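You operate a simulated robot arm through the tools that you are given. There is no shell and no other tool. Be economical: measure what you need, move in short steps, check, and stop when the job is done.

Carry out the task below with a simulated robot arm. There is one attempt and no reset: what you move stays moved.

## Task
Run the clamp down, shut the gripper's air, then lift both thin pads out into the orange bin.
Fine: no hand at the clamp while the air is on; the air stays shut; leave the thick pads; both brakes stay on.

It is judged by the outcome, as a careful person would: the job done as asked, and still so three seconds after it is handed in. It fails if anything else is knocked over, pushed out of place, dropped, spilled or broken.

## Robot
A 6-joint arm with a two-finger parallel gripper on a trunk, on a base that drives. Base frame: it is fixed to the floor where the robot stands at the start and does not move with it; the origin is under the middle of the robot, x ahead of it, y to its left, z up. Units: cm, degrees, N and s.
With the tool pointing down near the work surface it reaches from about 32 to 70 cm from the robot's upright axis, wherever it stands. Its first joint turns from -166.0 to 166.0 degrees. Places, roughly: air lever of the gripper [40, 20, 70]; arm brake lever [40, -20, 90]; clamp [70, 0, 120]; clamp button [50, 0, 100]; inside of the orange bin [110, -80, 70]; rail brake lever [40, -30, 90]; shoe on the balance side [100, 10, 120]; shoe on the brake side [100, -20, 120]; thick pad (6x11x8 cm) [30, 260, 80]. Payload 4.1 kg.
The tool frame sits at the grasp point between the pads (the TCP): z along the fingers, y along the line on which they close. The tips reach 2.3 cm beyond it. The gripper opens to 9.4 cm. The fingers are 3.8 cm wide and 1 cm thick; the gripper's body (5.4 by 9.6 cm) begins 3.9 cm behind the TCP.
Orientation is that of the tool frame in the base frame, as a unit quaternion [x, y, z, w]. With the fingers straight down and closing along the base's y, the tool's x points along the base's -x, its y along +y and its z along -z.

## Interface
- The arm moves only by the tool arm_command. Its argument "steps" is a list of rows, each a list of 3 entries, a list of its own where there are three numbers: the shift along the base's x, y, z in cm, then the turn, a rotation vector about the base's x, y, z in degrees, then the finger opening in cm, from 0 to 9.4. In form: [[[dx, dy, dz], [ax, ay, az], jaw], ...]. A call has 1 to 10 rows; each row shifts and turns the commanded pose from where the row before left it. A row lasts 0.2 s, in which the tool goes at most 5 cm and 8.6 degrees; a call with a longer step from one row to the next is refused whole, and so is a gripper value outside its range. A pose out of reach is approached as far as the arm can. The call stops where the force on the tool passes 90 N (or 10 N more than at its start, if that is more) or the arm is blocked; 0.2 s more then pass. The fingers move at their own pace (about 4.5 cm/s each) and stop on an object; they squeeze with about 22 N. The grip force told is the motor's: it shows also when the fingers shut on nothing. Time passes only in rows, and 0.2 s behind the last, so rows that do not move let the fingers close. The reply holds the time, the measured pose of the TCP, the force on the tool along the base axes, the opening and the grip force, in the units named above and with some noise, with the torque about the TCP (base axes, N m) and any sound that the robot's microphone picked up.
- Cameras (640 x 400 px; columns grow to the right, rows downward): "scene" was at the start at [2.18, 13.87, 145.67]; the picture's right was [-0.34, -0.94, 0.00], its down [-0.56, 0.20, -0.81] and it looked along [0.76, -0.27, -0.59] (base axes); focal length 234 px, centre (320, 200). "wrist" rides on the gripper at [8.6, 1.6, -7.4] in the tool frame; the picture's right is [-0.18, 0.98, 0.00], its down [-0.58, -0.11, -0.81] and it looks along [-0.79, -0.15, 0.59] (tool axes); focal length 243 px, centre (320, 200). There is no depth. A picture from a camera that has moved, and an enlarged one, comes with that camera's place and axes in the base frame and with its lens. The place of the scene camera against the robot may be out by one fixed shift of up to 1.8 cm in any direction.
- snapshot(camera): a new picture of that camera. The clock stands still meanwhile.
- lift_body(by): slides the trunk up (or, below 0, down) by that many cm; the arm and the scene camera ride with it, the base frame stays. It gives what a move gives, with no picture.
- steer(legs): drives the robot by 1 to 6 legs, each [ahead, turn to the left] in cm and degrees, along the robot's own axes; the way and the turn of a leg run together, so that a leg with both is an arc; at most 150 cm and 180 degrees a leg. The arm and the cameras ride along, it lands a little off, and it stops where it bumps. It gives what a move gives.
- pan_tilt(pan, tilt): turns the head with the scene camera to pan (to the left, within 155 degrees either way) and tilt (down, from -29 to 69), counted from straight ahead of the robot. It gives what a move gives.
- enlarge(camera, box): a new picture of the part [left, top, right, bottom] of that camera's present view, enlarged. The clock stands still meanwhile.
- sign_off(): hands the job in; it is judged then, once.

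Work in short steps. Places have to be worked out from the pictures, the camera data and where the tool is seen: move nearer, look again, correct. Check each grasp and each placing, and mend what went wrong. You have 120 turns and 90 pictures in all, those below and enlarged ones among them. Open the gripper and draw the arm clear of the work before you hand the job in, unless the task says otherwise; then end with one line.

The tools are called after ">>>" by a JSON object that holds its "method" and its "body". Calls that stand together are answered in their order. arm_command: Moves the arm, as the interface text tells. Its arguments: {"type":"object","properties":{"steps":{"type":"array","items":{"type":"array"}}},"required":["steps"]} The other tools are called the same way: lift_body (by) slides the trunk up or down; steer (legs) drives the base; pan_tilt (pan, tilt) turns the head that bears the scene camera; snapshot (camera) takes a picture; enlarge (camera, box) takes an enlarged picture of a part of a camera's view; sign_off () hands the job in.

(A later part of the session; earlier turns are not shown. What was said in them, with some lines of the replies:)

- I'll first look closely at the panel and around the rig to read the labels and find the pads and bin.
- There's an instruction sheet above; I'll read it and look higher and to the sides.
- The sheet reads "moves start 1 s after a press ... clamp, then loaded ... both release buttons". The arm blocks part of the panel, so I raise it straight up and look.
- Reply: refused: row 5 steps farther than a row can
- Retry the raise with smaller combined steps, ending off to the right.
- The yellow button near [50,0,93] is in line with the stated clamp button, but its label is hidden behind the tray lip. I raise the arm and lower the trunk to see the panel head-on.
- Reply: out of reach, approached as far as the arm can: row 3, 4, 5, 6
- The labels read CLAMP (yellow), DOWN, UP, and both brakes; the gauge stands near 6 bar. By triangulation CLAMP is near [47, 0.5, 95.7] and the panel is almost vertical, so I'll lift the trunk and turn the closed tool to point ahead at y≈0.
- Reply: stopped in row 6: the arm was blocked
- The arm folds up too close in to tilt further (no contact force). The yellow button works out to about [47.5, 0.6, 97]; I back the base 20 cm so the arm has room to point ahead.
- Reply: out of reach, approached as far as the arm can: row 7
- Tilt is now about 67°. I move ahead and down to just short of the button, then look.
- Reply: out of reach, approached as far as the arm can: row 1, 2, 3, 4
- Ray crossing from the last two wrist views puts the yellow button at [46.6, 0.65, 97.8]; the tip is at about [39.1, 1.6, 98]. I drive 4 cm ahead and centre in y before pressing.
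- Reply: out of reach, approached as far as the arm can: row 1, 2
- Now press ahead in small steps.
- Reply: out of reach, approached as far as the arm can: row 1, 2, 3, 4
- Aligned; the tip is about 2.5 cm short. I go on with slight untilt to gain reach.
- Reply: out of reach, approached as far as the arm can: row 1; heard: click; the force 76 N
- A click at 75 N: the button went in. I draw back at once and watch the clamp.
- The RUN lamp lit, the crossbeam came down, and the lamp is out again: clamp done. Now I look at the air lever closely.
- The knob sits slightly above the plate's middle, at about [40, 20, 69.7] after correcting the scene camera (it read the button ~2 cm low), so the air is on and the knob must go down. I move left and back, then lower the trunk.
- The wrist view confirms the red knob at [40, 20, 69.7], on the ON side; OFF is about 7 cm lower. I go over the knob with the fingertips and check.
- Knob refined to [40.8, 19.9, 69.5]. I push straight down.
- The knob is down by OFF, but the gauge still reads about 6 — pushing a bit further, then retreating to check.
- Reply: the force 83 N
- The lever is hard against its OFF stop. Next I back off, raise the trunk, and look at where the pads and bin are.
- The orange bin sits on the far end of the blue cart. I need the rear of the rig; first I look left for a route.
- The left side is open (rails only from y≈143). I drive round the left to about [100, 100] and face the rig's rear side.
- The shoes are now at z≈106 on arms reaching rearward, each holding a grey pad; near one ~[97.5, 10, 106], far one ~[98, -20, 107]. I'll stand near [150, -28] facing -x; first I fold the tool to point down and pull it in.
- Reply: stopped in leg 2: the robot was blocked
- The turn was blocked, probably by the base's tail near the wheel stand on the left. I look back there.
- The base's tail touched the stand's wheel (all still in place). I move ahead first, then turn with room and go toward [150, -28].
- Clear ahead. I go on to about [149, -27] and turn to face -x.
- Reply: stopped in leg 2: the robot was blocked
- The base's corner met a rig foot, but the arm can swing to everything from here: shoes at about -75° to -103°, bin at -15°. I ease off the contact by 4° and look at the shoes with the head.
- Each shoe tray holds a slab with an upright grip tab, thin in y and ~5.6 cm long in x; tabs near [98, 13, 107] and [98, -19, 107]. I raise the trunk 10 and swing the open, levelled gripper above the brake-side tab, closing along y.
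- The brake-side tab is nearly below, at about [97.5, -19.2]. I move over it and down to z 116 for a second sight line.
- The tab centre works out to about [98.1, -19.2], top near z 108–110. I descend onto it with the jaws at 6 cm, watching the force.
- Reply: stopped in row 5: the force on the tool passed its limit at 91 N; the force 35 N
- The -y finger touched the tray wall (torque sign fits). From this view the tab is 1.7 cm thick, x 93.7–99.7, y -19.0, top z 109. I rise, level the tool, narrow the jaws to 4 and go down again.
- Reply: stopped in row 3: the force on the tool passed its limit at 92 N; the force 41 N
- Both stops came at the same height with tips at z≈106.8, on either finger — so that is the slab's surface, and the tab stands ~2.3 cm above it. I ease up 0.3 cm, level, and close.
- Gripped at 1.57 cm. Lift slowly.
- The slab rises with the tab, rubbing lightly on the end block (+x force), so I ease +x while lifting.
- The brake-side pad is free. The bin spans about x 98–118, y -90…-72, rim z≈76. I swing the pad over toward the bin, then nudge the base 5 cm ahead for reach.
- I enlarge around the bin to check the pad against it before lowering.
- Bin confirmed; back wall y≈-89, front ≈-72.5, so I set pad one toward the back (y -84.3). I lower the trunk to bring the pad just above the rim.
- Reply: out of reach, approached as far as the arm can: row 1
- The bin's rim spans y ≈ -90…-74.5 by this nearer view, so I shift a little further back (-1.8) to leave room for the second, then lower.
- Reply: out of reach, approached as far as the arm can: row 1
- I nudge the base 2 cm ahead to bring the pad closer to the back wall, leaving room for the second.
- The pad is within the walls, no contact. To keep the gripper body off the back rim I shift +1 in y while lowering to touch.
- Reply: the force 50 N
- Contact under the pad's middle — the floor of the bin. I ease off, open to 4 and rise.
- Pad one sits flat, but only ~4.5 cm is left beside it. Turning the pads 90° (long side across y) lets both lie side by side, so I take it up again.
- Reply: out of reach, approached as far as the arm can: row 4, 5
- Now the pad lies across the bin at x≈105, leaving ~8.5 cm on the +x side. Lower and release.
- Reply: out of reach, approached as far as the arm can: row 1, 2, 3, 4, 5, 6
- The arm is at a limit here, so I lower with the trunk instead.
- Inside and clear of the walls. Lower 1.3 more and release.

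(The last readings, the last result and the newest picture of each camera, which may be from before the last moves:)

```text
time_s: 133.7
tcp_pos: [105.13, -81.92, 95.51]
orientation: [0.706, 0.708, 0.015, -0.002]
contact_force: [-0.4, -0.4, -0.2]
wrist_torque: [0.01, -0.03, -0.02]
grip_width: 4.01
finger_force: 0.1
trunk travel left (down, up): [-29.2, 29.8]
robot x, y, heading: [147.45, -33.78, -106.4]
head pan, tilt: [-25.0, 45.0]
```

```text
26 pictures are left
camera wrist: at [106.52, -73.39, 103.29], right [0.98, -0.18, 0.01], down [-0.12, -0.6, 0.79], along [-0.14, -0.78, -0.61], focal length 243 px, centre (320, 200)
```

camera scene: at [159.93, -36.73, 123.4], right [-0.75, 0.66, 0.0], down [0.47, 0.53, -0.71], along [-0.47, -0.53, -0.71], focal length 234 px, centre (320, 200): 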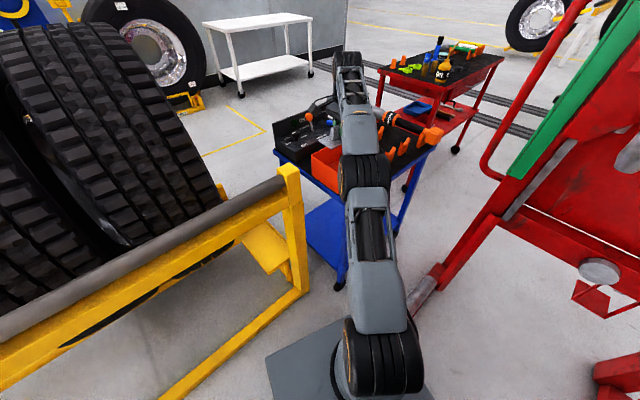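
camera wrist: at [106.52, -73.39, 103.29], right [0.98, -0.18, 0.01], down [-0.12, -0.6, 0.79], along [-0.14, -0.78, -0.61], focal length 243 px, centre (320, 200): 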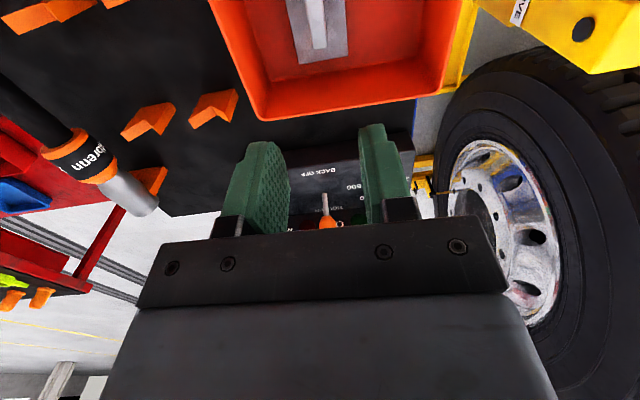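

Pad one is well placed with ample room at +x. Now the balance-side pad: raise, back the base 17 cm, and swing the tool back toward the shoe.

>>> {"method": "lift_body", "body": {"by": 27}}

>>> {"method": "steer", "body": {"legs": [[-17, 0]]}}

>>> {"method": "arm_command", "body": {"steps": [[[0, 4, 0], [0, 0, -8], 4], [[0, 4, 0], [0, 0, -8], 4], [[0, 4, 0], [0, 0, -8], 4], [[0, 4, 0], [0, 0, -8], 4], [[0, 4, 0], [0, 0, -8], 4]]}}

```text
time_s: 136.4
tcp_pos: [105.05, -81.96, 122.49]
orientation: [0.707, 0.707, 0.015, -0.001]
contact_force: [1.0, -1.0, -0.2]
wrist_torque: [0.01, 0.0, -0.01]
grip_width: 3.98
finger_force: 0.0
trunk travel left (down, up): [-56.2, 2.8]
robot x, y, heading: [147.11, -33.7, -106.4]
head pan, tilt: [-25.0, 45.0]
```

```text
time_s: 137.9
tcp_pos: [110.06, -65.26, 122.61]
orientation: [0.706, 0.708, 0.015, -0.001]
contact_force: [-0.9, -0.3, -0.1]
wrist_torque: [-0.01, 0.01, 0.01]
grip_width: 4.01
finger_force: 0.1
trunk travel left (down, up): [-56.2, 2.8]
robot x, y, heading: [152.16, -17.21, -106.3]
head pan, tilt: [-25.0, 45.0]
```

```text
time_s: 139.1
tcp_pos: [100.35, -52.96, 123.68]
orientation: [0.906, 0.422, 0.014, 0.003]
contact_force: [0.0, -0.9, -0.4]
wrist_torque: [-0.01, 0.01, -0.03]
grip_width: 4.0
finger_force: 0.1
out of reach, approached as far as the arm can: row 1, 2, 3, 4, 5
trunk travel left (down, up): [-56.2, 2.8]
robot x, y, heading: [152.07, -17.01, -106.3]
head pan, tilt: [-25.0, 45.0]
```

The commanded pose carries some leftover offset; I move +x and rotate to bring it back in reach and see where it settles.

>>> {"method": "arm_command", "body": {"steps": [[[3, 3, 0], [0, 0, -8], 4], [[3, 3, 0], [0, 0, -8], 4], [[1, 4, 0], [0, 0, -8], 4], [[1, 4, 0], [0, 0, -8], 4], [[0, 4, 0], [0, 0, -8], 4]]}}

```text
time_s: 140.3
tcp_pos: [106.99, -35.82, 124.07]
orientation: [0.996, 0.087, 0.012, 0.009]
contact_force: [0.0, -0.8, -0.3]
wrist_torque: [0.02, 0.01, -0.01]
grip_width: 4.01
finger_force: 0.0
out of reach, approached as far as the arm can: row 1
trunk travel left (down, up): [-56.2, 2.8]
robot x, y, heading: [152.02, -17.01, -106.3]
head pan, tilt: [-25.0, 45.0]
```

In reach again. I level the tool, finish the yaw and go to above the balance shoe.

>>> {"method": "arm_command", "body": {"steps": [[[0, 4.4, 0], [0.9, 1.5, -5], 4], [[0, 4.4, 0], [0, 0, -5], 4], [[0, 4.4, 0], [0, 0, 0], 4], [[0, 4.4, 0], [0, 0, 0], 4], [[0, 4.4, 0], [0, 0, 0], 4], [[-0.5, 4.4, 0], [0, 0, 0], 4], [[-1, 4.4, 0], [0, 0, 0], 4], [[-1, 4.4, 0], [0, 0, 0], 4], [[-1, 4.4, 0], [0, 0, 0], 4], [[-1, 4.4, 0], [0, 0, 0], 4]]}}

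>>> {"method": "arm_command", "body": {"steps": [[[-1, 3.5, -1], [0, 0, 0], 4], [[-1, 0, -3], [0, 0, 0], 4], [[0, 0, -2], [0, 0, 0], 4]]}}

>>> {"method": "snapshot", "body": {"camera": "wrist"}}

```text
time_s: 142.5
tcp_pos: [102.4, 8.2, 124.03]
orientation: [1.0, 0.001, 0.001, 0.001]
contact_force: [0.0, -0.1, 0.8]
wrist_torque: [0.01, 0.01, 0.01]
grip_width: 3.97
finger_force: 0.1
trunk travel left (down, up): [-56.2, 2.8]
robot x, y, heading: [152.2, -16.93, -106.5]
head pan, tilt: [-25.0, 45.0]
```

```text
time_s: 143.3
tcp_pos: [101.11, 11.12, 117.87]
orientation: [1.0, 0.0, 0.0, 0.0]
contact_force: [0.5, -0.7, -0.4]
wrist_torque: [-0.01, -0.02, -0.02]
grip_width: 4.01
finger_force: 0.0
out of reach, approached as far as the arm can: row 1
trunk travel left (down, up): [-56.2, 2.8]
robot x, y, heading: [152.17, -17.0, -106.4]
head pan, tilt: [-25.0, 45.0]
```

```text
25 pictures are left
camera wrist: at [109.82, 9.58, 125.45], right [-0.18, -0.98, 0.0], down [-0.58, 0.11, 0.81], along [-0.79, 0.15, -0.59], focal length 243 px, centre (320, 200)
```

wrist: 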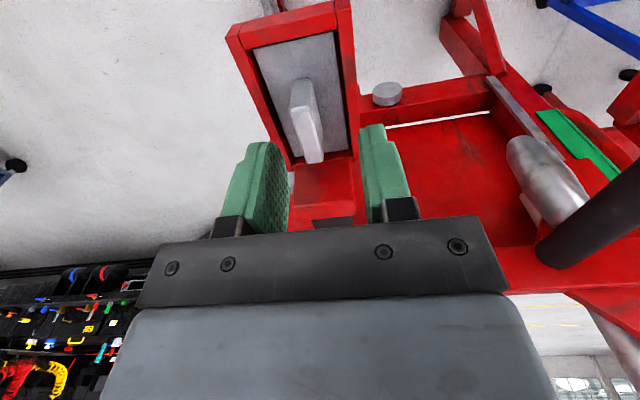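

Tab centre is near [96.8, 13.0], top z≈108.5–109. I lower while moving over it and look again.

>>> {"method": "arm_command", "body": {"steps": [[[-1, 0, -2], [0, 0, 0], 4], [[-1, 0, -2], [0, 0, 0], 4], [[-1, 1, -1], [0, 0, 0], 4], [[-1, 1, 0], [0, 0, 0], 4], [[0, 0, 0], [0, 0, 0], 4]]}}

>>> {"method": "snapshot", "body": {"camera": "wrist"}}

```text
time_s: 144.5
tcp_pos: [98.21, 12.43, 112.46]
orientation: [1.0, 0.001, 0.0, 0.0]
contact_force: [-0.2, -0.4, 0.2]
wrist_torque: [-0.03, 0.04, -0.02]
grip_width: 3.98
finger_force: 0.1
out of reach, approached as far as the arm can: row 4
trunk travel left (down, up): [-56.2, 2.8]
robot x, y, heading: [152.22, -16.88, -106.3]
head pan, tilt: [-25.0, 45.0]
```

```text
24 pictures are left
camera wrist: at [106.75, 10.93, 120.05], right [-0.18, -0.98, 0.0], down [-0.58, 0.11, 0.81], along [-0.79, 0.15, -0.59], focal length 243 px, centre (320, 200)
```

wrist: 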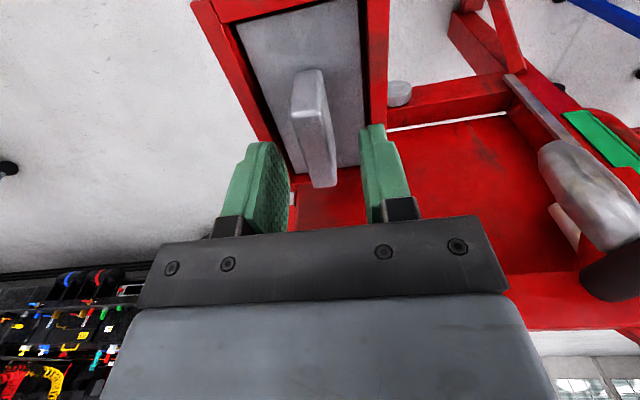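

I raise the trunk its last 2.5 cm and step down with the arm, nudging toward x 97, y 13.

>>> {"method": "lift_body", "body": {"by": 2.5}}

>>> {"method": "arm_command", "body": {"steps": [[[0, 0, -2], [0, 0, 0], 4], [[-0.5, 0.2, -1], [0, 0, 0], 4], [[-0.5, 0.2, -0.5], [0, 0, 0], 4], [[0, 0, 0], [0, 0, 0], 4]]}}

>>> {"method": "snapshot", "body": {"camera": "wrist"}}

```text
time_s: 145.2
tcp_pos: [98.05, 12.39, 115.02]
orientation: [1.0, 0.001, 0.0, 0.0]
contact_force: [-0.2, -0.3, -0.1]
wrist_torque: [-0.03, -0.01, 0.01]
grip_width: 4.01
finger_force: 0.0
trunk travel left (down, up): [-58.7, 0.3]
robot x, y, heading: [152.24, -17.13, -106.7]
head pan, tilt: [-25.0, 45.0]
```

```text
time_s: 146.2
tcp_pos: [97.38, 12.59, 111.36]
orientation: [1.0, 0.0, 0.0, 0.0]
contact_force: [-0.6, 0.3, 0.4]
wrist_torque: [-0.02, -0.01, -0.03]
grip_width: 3.99
finger_force: 0.1
out of reach, approached as far as the arm can: row 3
trunk travel left (down, up): [-58.7, 0.3]
robot x, y, heading: [151.87, -16.76, -106.3]
head pan, tilt: [-25.0, 45.0]
```

```text
23 pictures are left
camera wrist: at [106.07, 11.07, 118.9], right [-0.18, -0.98, 0.0], down [-0.58, 0.11, 0.81], along [-0.79, 0.15, -0.59], focal length 243 px, centre (320, 200)
```

wrist: 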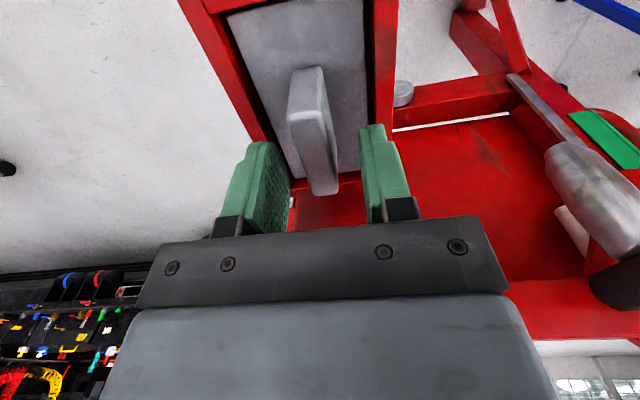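

Aligned; descend to z≈108.9 in small steps.

>>> {"method": "arm_command", "body": {"steps": [[[0, 0.2, -1], [0, 0, 0], 4], [[0, 0, -0.8], [0, 0, 0], 4], [[0, 0, -0.6], [0, 0, 0], 4], [[0, 0, 0], [0, 0, 0], 4]]}}

```text
time_s: 147.2
tcp_pos: [97.42, 12.82, 108.95]
orientation: [1.0, 0.001, 0.0, 0.0]
contact_force: [0.3, -0.6, 0.0]
wrist_torque: [-0.01, 0.03, -0.02]
grip_width: 3.99
finger_force: 0.0
trunk travel left (down, up): [-58.7, 0.3]
robot x, y, heading: [152.05, -16.88, -106.4]
head pan, tilt: [-25.0, 45.0]
```

No contact yet; 0.3 lower and close.

>>> {"method": "arm_command", "body": {"steps": [[[0, 0.1, -0.3], [0, 0, 0], 4], [[0, 0, 0], [0, 0, 0], 0], [[0, 0, 0], [0, 0, 0], 0], [[0, 0, 0], [0, 0, 0], 0]]}}

```text
time_s: 148.2
tcp_pos: [97.38, 12.84, 108.65]
orientation: [1.0, 0.0, 0.001, 0.0]
contact_force: [0.0, -1.1, -0.6]
wrist_torque: [-0.04, 0.06, 0.04]
grip_width: 1.56
finger_force: 22.1
trunk travel left (down, up): [-58.7, 0.3]
robot x, y, heading: [151.98, -17.29, -106.5]
head pan, tilt: [-25.0, 45.0]
```

Gripped at 1.56 cm. Lift slowly, easing +x off the end block as before.

>>> {"method": "arm_command", "body": {"steps": [[[0, 0, 0.5], [0, 0, 0], 0], [[0.1, 0, 0.7], [0, 0, 0], 0], [[0.2, 0, 1], [0, 0, 0], 0], [[0.2, 0, 1], [0, 0, 0], 0], [[0.3, 0, 1.5], [0, 0, 0], 0], [[0.3, 0, 2], [0, 0, 0], 0], [[0.4, -0.3, 2], [0, 0, 0], 0], [[0.5, -0.3, 2], [0, 0, 0], 0], [[0.5, -0.3, 2], [0, 0, 0], 0]]}}

>>> {"method": "snapshot", "body": {"camera": "wrist"}}

```text
time_s: 150.2
tcp_pos: [100.2, 11.78, 121.23]
orientation: [1.0, 0.001, 0.0, 0.001]
contact_force: [1.3, -0.8, -0.9]
wrist_torque: [0.02, -0.03, -0.02]
grip_width: 1.56
finger_force: 22.2
trunk travel left (down, up): [-58.7, 0.3]
robot x, y, heading: [152.22, -16.89, -106.3]
head pan, tilt: [-25.0, 45.0]
```

```text
22 pictures are left
camera wrist: at [108.8, 10.33, 128.83], right [-0.18, -0.98, 0.0], down [-0.58, 0.11, 0.81], along [-0.79, 0.15, -0.59], focal length 243 px, centre (320, 200)
```

wrist: 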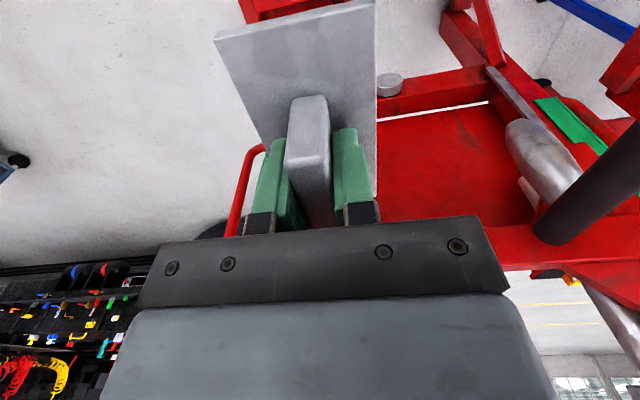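

Pad two is free. I swing it back toward the bin, a bit higher to clear the empty shoe, turning it 90° on the way.

>>> {"method": "arm_command", "body": {"steps": [[[1.5, -3, 0.5], [0, 0, 0], 0], [[1.5, -4, 0.5], [0, 0, 0], 0], [[1.5, -4.4, 0.5], [0, 0, 0], 0], [[1, -4.5, 0.5], [0, 0, 0], 0], [[0.7, -4.6, 0], [0, 0, 0], 0], [[0.6, -4.6, 0], [0, 0, 0], 0], [[0, -4.6, 0], [0, 0, 0], 0], [[0, -4.6, 0], [0, 0, 0], 0]]}}

>>> {"method": "arm_command", "body": {"steps": [[[1.2, -4.4, 0], [0, 0, 8], 0], [[1.2, -4.4, 0], [0, 0, 8], 0], [[1.2, -4.4, 0], [0, 0, 8], 0], [[1.2, -4.4, 0], [0, 0, 8], 0], [[1.2, -4.4, 0], [0, 0, 8], 0], [[1.2, -4.4, 0], [0, 0, 8], 0], [[1.2, -4.4, 0], [0, 0, 8], 0], [[1.2, -4.4, 0], [0, 0, 8], 0], [[1.2, -4.4, 0], [0, 0, 8], 0], [[0, -3, 0], [0, 0, 8.5], 0]]}}

>>> {"method": "steer", "body": {"legs": [[17, 0]]}}

>>> {"method": "snapshot", "body": {"camera": "wrist"}}

```text
time_s: 152.0
tcp_pos: [93.29, -11.83, 127.43]
orientation: [1.0, 0.0, 0.0, 0.0]
contact_force: [-0.4, -0.1, -1.1]
wrist_torque: [-0.01, 0.03, 0.03]
grip_width: 1.58
finger_force: 22.0
out of reach, approached as far as the arm can: row 1, 2, 3, 4, 5, 6, 7, 8
trunk travel left (down, up): [-58.7, 0.3]
robot x, y, heading: [151.96, -17.21, -106.2]
head pan, tilt: [-25.0, 45.0]
```

```text
time_s: 154.2
tcp_pos: [99.95, -53.3, 126.21]
orientation: [0.761, 0.648, 0.001, 0.001]
contact_force: [-0.9, -0.6, -1.2]
wrist_torque: [0.01, 0.0, -0.03]
grip_width: 1.56
finger_force: 22.5
out of reach, approached as far as the arm can: row 1, 2, 3, 4, 5, 6, 8, 9, 10
trunk travel left (down, up): [-58.7, 0.3]
robot x, y, heading: [152.24, -16.79, -106.5]
head pan, tilt: [-25.0, 45.0]
```

```text
time_s: 155.7
tcp_pos: [95.07, -69.25, 126.14]
orientation: [0.763, 0.646, 0.0, 0.001]
contact_force: [0.2, 0.4, -1.6]
wrist_torque: [-0.04, 0.01, -0.01]
grip_width: 1.6
finger_force: 22.1
trunk travel left (down, up): [-58.7, 0.3]
robot x, y, heading: [147.13, -33.06, -106.7]
head pan, tilt: [-25.0, 45.0]
```

```text
21 pictures are left
camera wrist: at [98.03, -60.93, 133.78], right [0.94, -0.34, 0.0], down [-0.2, -0.56, 0.81], along [-0.28, -0.76, -0.59], focal length 243 px, centre (320, 200)
```

wrist: 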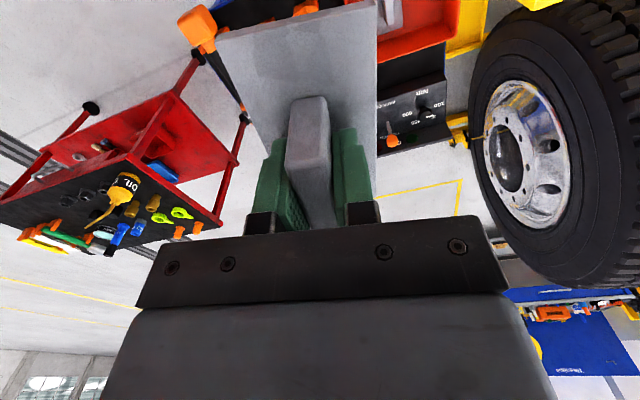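

The arm was riding its reach limit. I pull in (+x) and lower a bit, then check the pose.

>>> {"method": "arm_command", "body": {"steps": [[[4, 0, -1], [0, 0, 0], 0], [[4, 0, -1], [0, 0, 0], 0], [[4, 0, -1], [0, 0, 0], 0], [[4, 0, -1], [0, 0, 0], 0], [[2, 0, -1], [0, 0, 0], 0]]}}

```text
time_s: 156.9
tcp_pos: [113.17, -69.16, 121.27]
orientation: [0.763, 0.646, 0.0, 0.0]
contact_force: [-0.1, -0.9, -1.8]
wrist_torque: [0.02, 0.0, -0.01]
grip_width: 1.58
finger_force: 22.7
trunk travel left (down, up): [-58.7, 0.3]
robot x, y, heading: [146.87, -33.62, -106.8]
head pan, tilt: [-25.0, 45.0]
```

Pose is tracking again. I finish the yaw and go over the bin's free side (x 112.8, y -81.6), then lower the trunk.

>>> {"method": "arm_command", "body": {"steps": [[[0, -4.2, 0], [0, 0, 4.8], 0], [[-0.3, -4.2, 0], [0, 0, 4.7], 0], [[0, -4.1, 0], [0, 0, 0], 0], [[0, 0, 0], [0, 0, 0], 0]]}}

>>> {"method": "lift_body", "body": {"by": -33}}

>>> {"method": "snapshot", "body": {"camera": "wrist"}}

```text
time_s: 157.9
tcp_pos: [112.58, -81.58, 121.17]
orientation: [0.707, 0.707, -0.001, 0.0]
contact_force: [0.1, -0.1, -2.2]
wrist_torque: [0.01, 0.0, 0.02]
grip_width: 1.59
finger_force: 21.5
trunk travel left (down, up): [-58.7, 0.3]
robot x, y, heading: [147.12, -33.26, -106.6]
head pan, tilt: [-25.0, 45.0]
```

```text
time_s: 161.1
tcp_pos: [112.48, -81.68, 88.09]
orientation: [0.707, 0.707, 0.0, 0.001]
contact_force: [-0.1, -0.3, -2.2]
wrist_torque: [0.0, 0.02, -0.02]
grip_width: 1.6
finger_force: 21.8
trunk travel left (down, up): [-25.7, 33.3]
robot x, y, heading: [147.41, -33.13, -106.7]
head pan, tilt: [-25.0, 45.0]
```

```text
20 pictures are left
camera wrist: at [114.19, -72.92, 95.65], right [0.98, -0.18, 0.0], down [-0.11, -0.58, 0.81], along [-0.15, -0.79, -0.59], focal length 243 px, centre (320, 200)
```

wrist: 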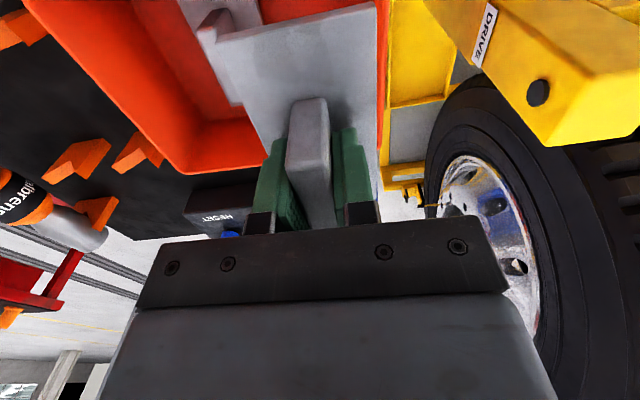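

The slab's right edge is close to the +x rim; I shift -0.6 in x and lower further.

>>> {"method": "arm_command", "body": {"steps": [[[-0.5, 0, -2], [0, 0, 0], 0], [[0, 0, -2], [0, 0, 0], 0], [[0, 0, -2], [0, 0, 0], 0], [[0, 0, -2], [0, 0, 0], 0]]}}

>>> {"method": "snapshot", "body": {"camera": "wrist"}}

```text
time_s: 162.1
tcp_pos: [112.01, -81.71, 80.17]
orientation: [0.708, 0.706, 0.0, 0.0]
contact_force: [0.2, 0.2, -2.0]
wrist_torque: [0.0, 0.0, 0.01]
grip_width: 1.58
finger_force: 22.3
trunk travel left (down, up): [-25.7, 33.3]
robot x, y, heading: [147.56, -33.54, -106.6]
head pan, tilt: [-25.0, 45.0]
```

```text
19 pictures are left
camera wrist: at [113.7, -72.96, 87.71], right [0.98, -0.18, 0.0], down [-0.11, -0.58, 0.81], along [-0.15, -0.79, -0.59], focal length 243 px, centre (320, 200)
```

wrist: 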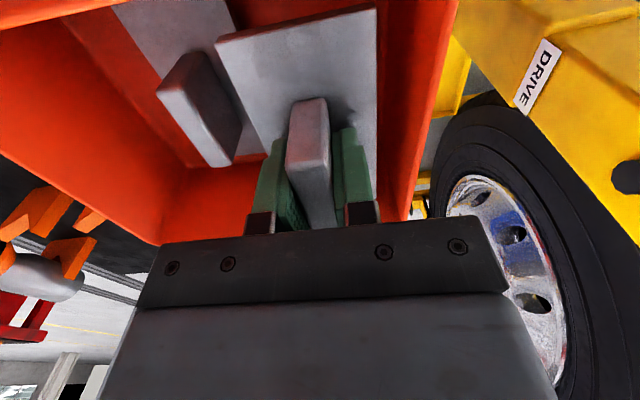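

Going in cleanly beside pad one. Lower to the floor.

>>> {"method": "arm_command", "body": {"steps": [[[0, 0, -1.5], [0, 0, 0], 0], [[0, 0, -1.5], [0, 0, 0], 0], [[0, 0, -1], [0, 0, 0], 0], [[0, 0, -0.5], [0, 0, 0], 0], [[0, 0, -0.4], [0, 0, 0], 0]]}}

```text
time_s: 163.3
tcp_pos: [112.04, -81.54, 75.19]
orientation: [0.707, 0.707, 0.0, 0.0]
contact_force: [0.6, 0.2, -2.2]
wrist_torque: [-0.01, 0.02, 0.0]
grip_width: 1.59
finger_force: 22.1
trunk travel left (down, up): [-25.7, 33.3]
robot x, y, heading: [147.28, -33.14, -106.8]
head pan, tilt: [-25.0, 45.0]
```

>>> {"method": "arm_command", "body": {"steps": [[[0, 0, -0.3], [0, 0, 0], 0], [[0, 0, -0.3], [0, 0, 0], 0]]}}

```text
time_s: 163.9
tcp_pos: [111.99, -81.75, 75.1]
orientation: [0.708, 0.706, -0.004, 0.0]
contact_force: [-1.0, 3.3, 35.4]
wrist_torque: [0.43, -1.85, 0.02]
grip_width: 1.6
finger_force: 21.9
trunk travel left (down, up): [-25.7, 33.3]
robot x, y, heading: [147.57, -33.19, -106.8]
head pan, tilt: [-25.0, 45.0]
```

The reading suggests the gripper body just touches the +x rim while the pad is at floor height (pad one rested at the same z). I ease up 0.3, release and rise.

>>> {"method": "arm_command", "body": {"steps": [[[-0.2, 0, 0.4], [0, 0, 0], 1.58], [[0, 0, 0], [0, 0, 0], 3.6], [[0, 0, 0], [0, 0, 0], 3.6], [[0, 0, 1.5], [0, 0, 0], 3.6], [[0, 0, 3], [0, 0, 0], 3.6], [[0, 0, 4], [0, 0, 0], 3.6], [[0, 0, 4], [0, 0, 0], 3.6]]}}

>>> {"method": "lift_body", "body": {"by": 20}}

>>> {"method": "snapshot", "body": {"camera": "wrist"}}

```text
time_s: 165.5
tcp_pos: [111.83, -81.56, 87.35]
orientation: [0.706, 0.708, 0.001, 0.0]
contact_force: [0.1, 0.1, -0.2]
wrist_torque: [-0.01, -0.03, -0.01]
grip_width: 3.59
finger_force: 0.1
trunk travel left (down, up): [-25.7, 33.3]
robot x, y, heading: [147.47, -33.06, -106.6]
head pan, tilt: [-25.0, 45.0]
```

```text
time_s: 167.7
tcp_pos: [111.96, -81.54, 107.44]
orientation: [0.707, 0.707, 0.0, 0.0]
contact_force: [0.7, 0.2, -0.1]
wrist_torque: [0.0, -0.02, -0.02]
grip_width: 3.6
finger_force: 0.1
trunk travel left (down, up): [-45.7, 13.3]
robot x, y, heading: [146.86, -33.02, -106.7]
head pan, tilt: [-25.0, 45.0]
```

```text
18 pictures are left
camera wrist: at [113.44, -72.87, 114.98], right [0.98, -0.18, 0.0], down [-0.11, -0.58, 0.81], along [-0.15, -0.79, -0.59], focal length 243 px, centre (320, 200)
```

wrist: 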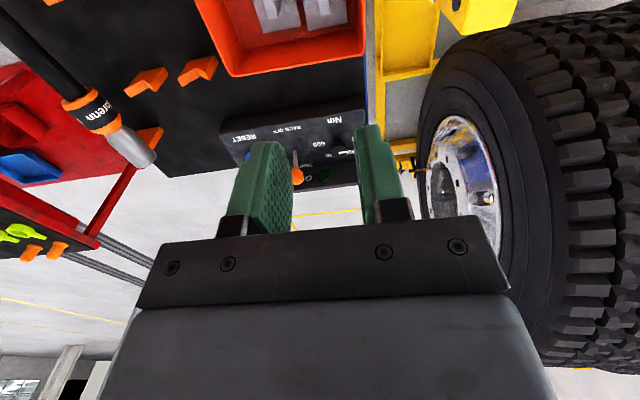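

Both pads lie side by side in the bin. I draw the arm clear and look at the bin and rig once more.

>>> {"method": "arm_command", "body": {"steps": [[[3, 3, 0], [0, 0, 0], 9.4], [[3, 3, 0], [0, 0, 0], 9.4], [[3, 3, 0], [0, 0, 0], 9.4], [[3, 3, 1], [0, 0, 0], 9.4], [[2, 3, 1], [0, 0, 0], 9.4]]}}

>>> {"method": "pan_tilt", "body": {"pan": -40, "tilt": 42}}

>>> {"method": "snapshot", "body": {"camera": "scene"}}

>>> {"method": "pan_tilt", "body": {"pan": -90, "tilt": 30}}

>>> {"method": "snapshot", "body": {"camera": "scene"}}

```text
time_s: 168.9
tcp_pos: [125.87, -66.55, 109.39]
orientation: [0.708, 0.707, 0.0, -0.001]
contact_force: [-0.2, -0.1, 1.1]
wrist_torque: [0.05, -0.02, 0.01]
grip_width: 9.4
finger_force: 0.0
trunk travel left (down, up): [-45.7, 13.3]
robot x, y, heading: [147.07, -33.44, -106.5]
head pan, tilt: [-25.0, 45.0]
```

```text
time_s: 169.7
tcp_pos: [125.87, -66.61, 109.38]
orientation: [0.707, 0.707, -0.001, 0.0]
contact_force: [0.3, 0.1, -0.2]
wrist_torque: [0.0, 0.02, 0.01]
grip_width: 9.42
finger_force: 0.1
trunk travel left (down, up): [-45.7, 13.3]
robot x, y, heading: [147.51, -33.29, -106.6]
head pan, tilt: [-40.0, 42.0]
```

```text
17 pictures are left
camera scene: at [157.92, -36.7, 148.03], right [-0.55, 0.84, 0.0], down [0.56, 0.37, -0.74], along [-0.62, -0.41, -0.67], focal length 234 px, centre (320, 200)
```

scene: 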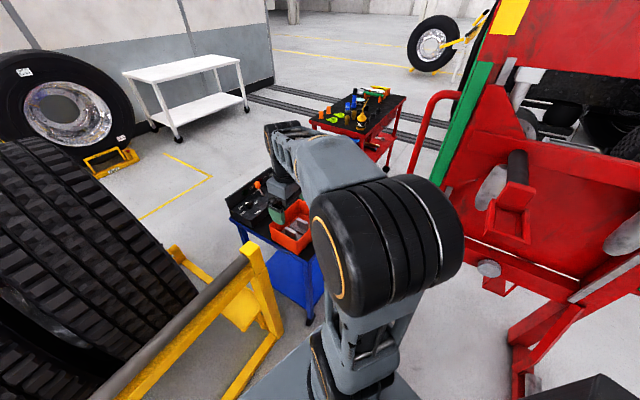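

```text
time_s: 170.8
tcp_pos: [125.7, -66.57, 109.34]
orientation: [0.707, 0.707, 0.0, 0.0]
contact_force: [0.2, 0.3, 0.4]
wrist_torque: [-0.01, 0.01, 0.0]
grip_width: 9.41
finger_force: 0.0
trunk travel left (down, up): [-45.7, 13.3]
robot x, y, heading: [147.49, -33.18, -106.8]
head pan, tilt: [-90.0, 30.0]
```

```text
16 pictures are left
camera scene: at [156.24, -29.51, 149.86], right [0.29, 0.96, 0.0], down [0.48, -0.14, -0.87], along [-0.83, 0.25, -0.5], focal length 234 px, centre (320, 200)
```

scene: 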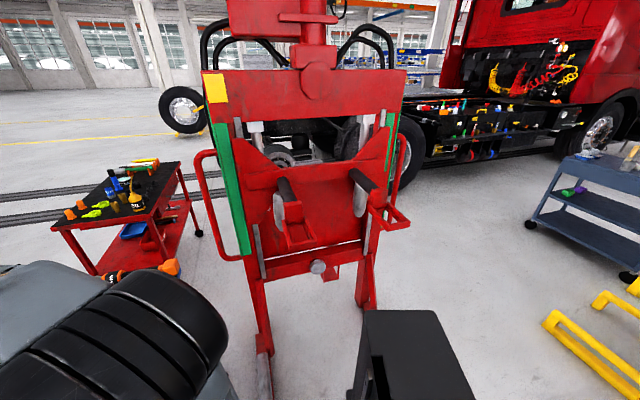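

The shoes are empty, the carriage is down, the gripper is open and the arm is clear of the bin. I hand in.

>>> {"method": "sign_off", "body": {}}

```text
The job is handed in.
```

I pressed the clamp button and the clamp ran down. I then moved the air lever to its OFF stop, and lifted both thin pads out of the shoes; they now lie side by side in the orange bin. The brakes and thick pads were left alone. The pressure gauge still read about 6 bar after the air was shut. The base bumped the wheel stand and a rig foot while driving round; it stopped each time, and I saw nothing displaced.
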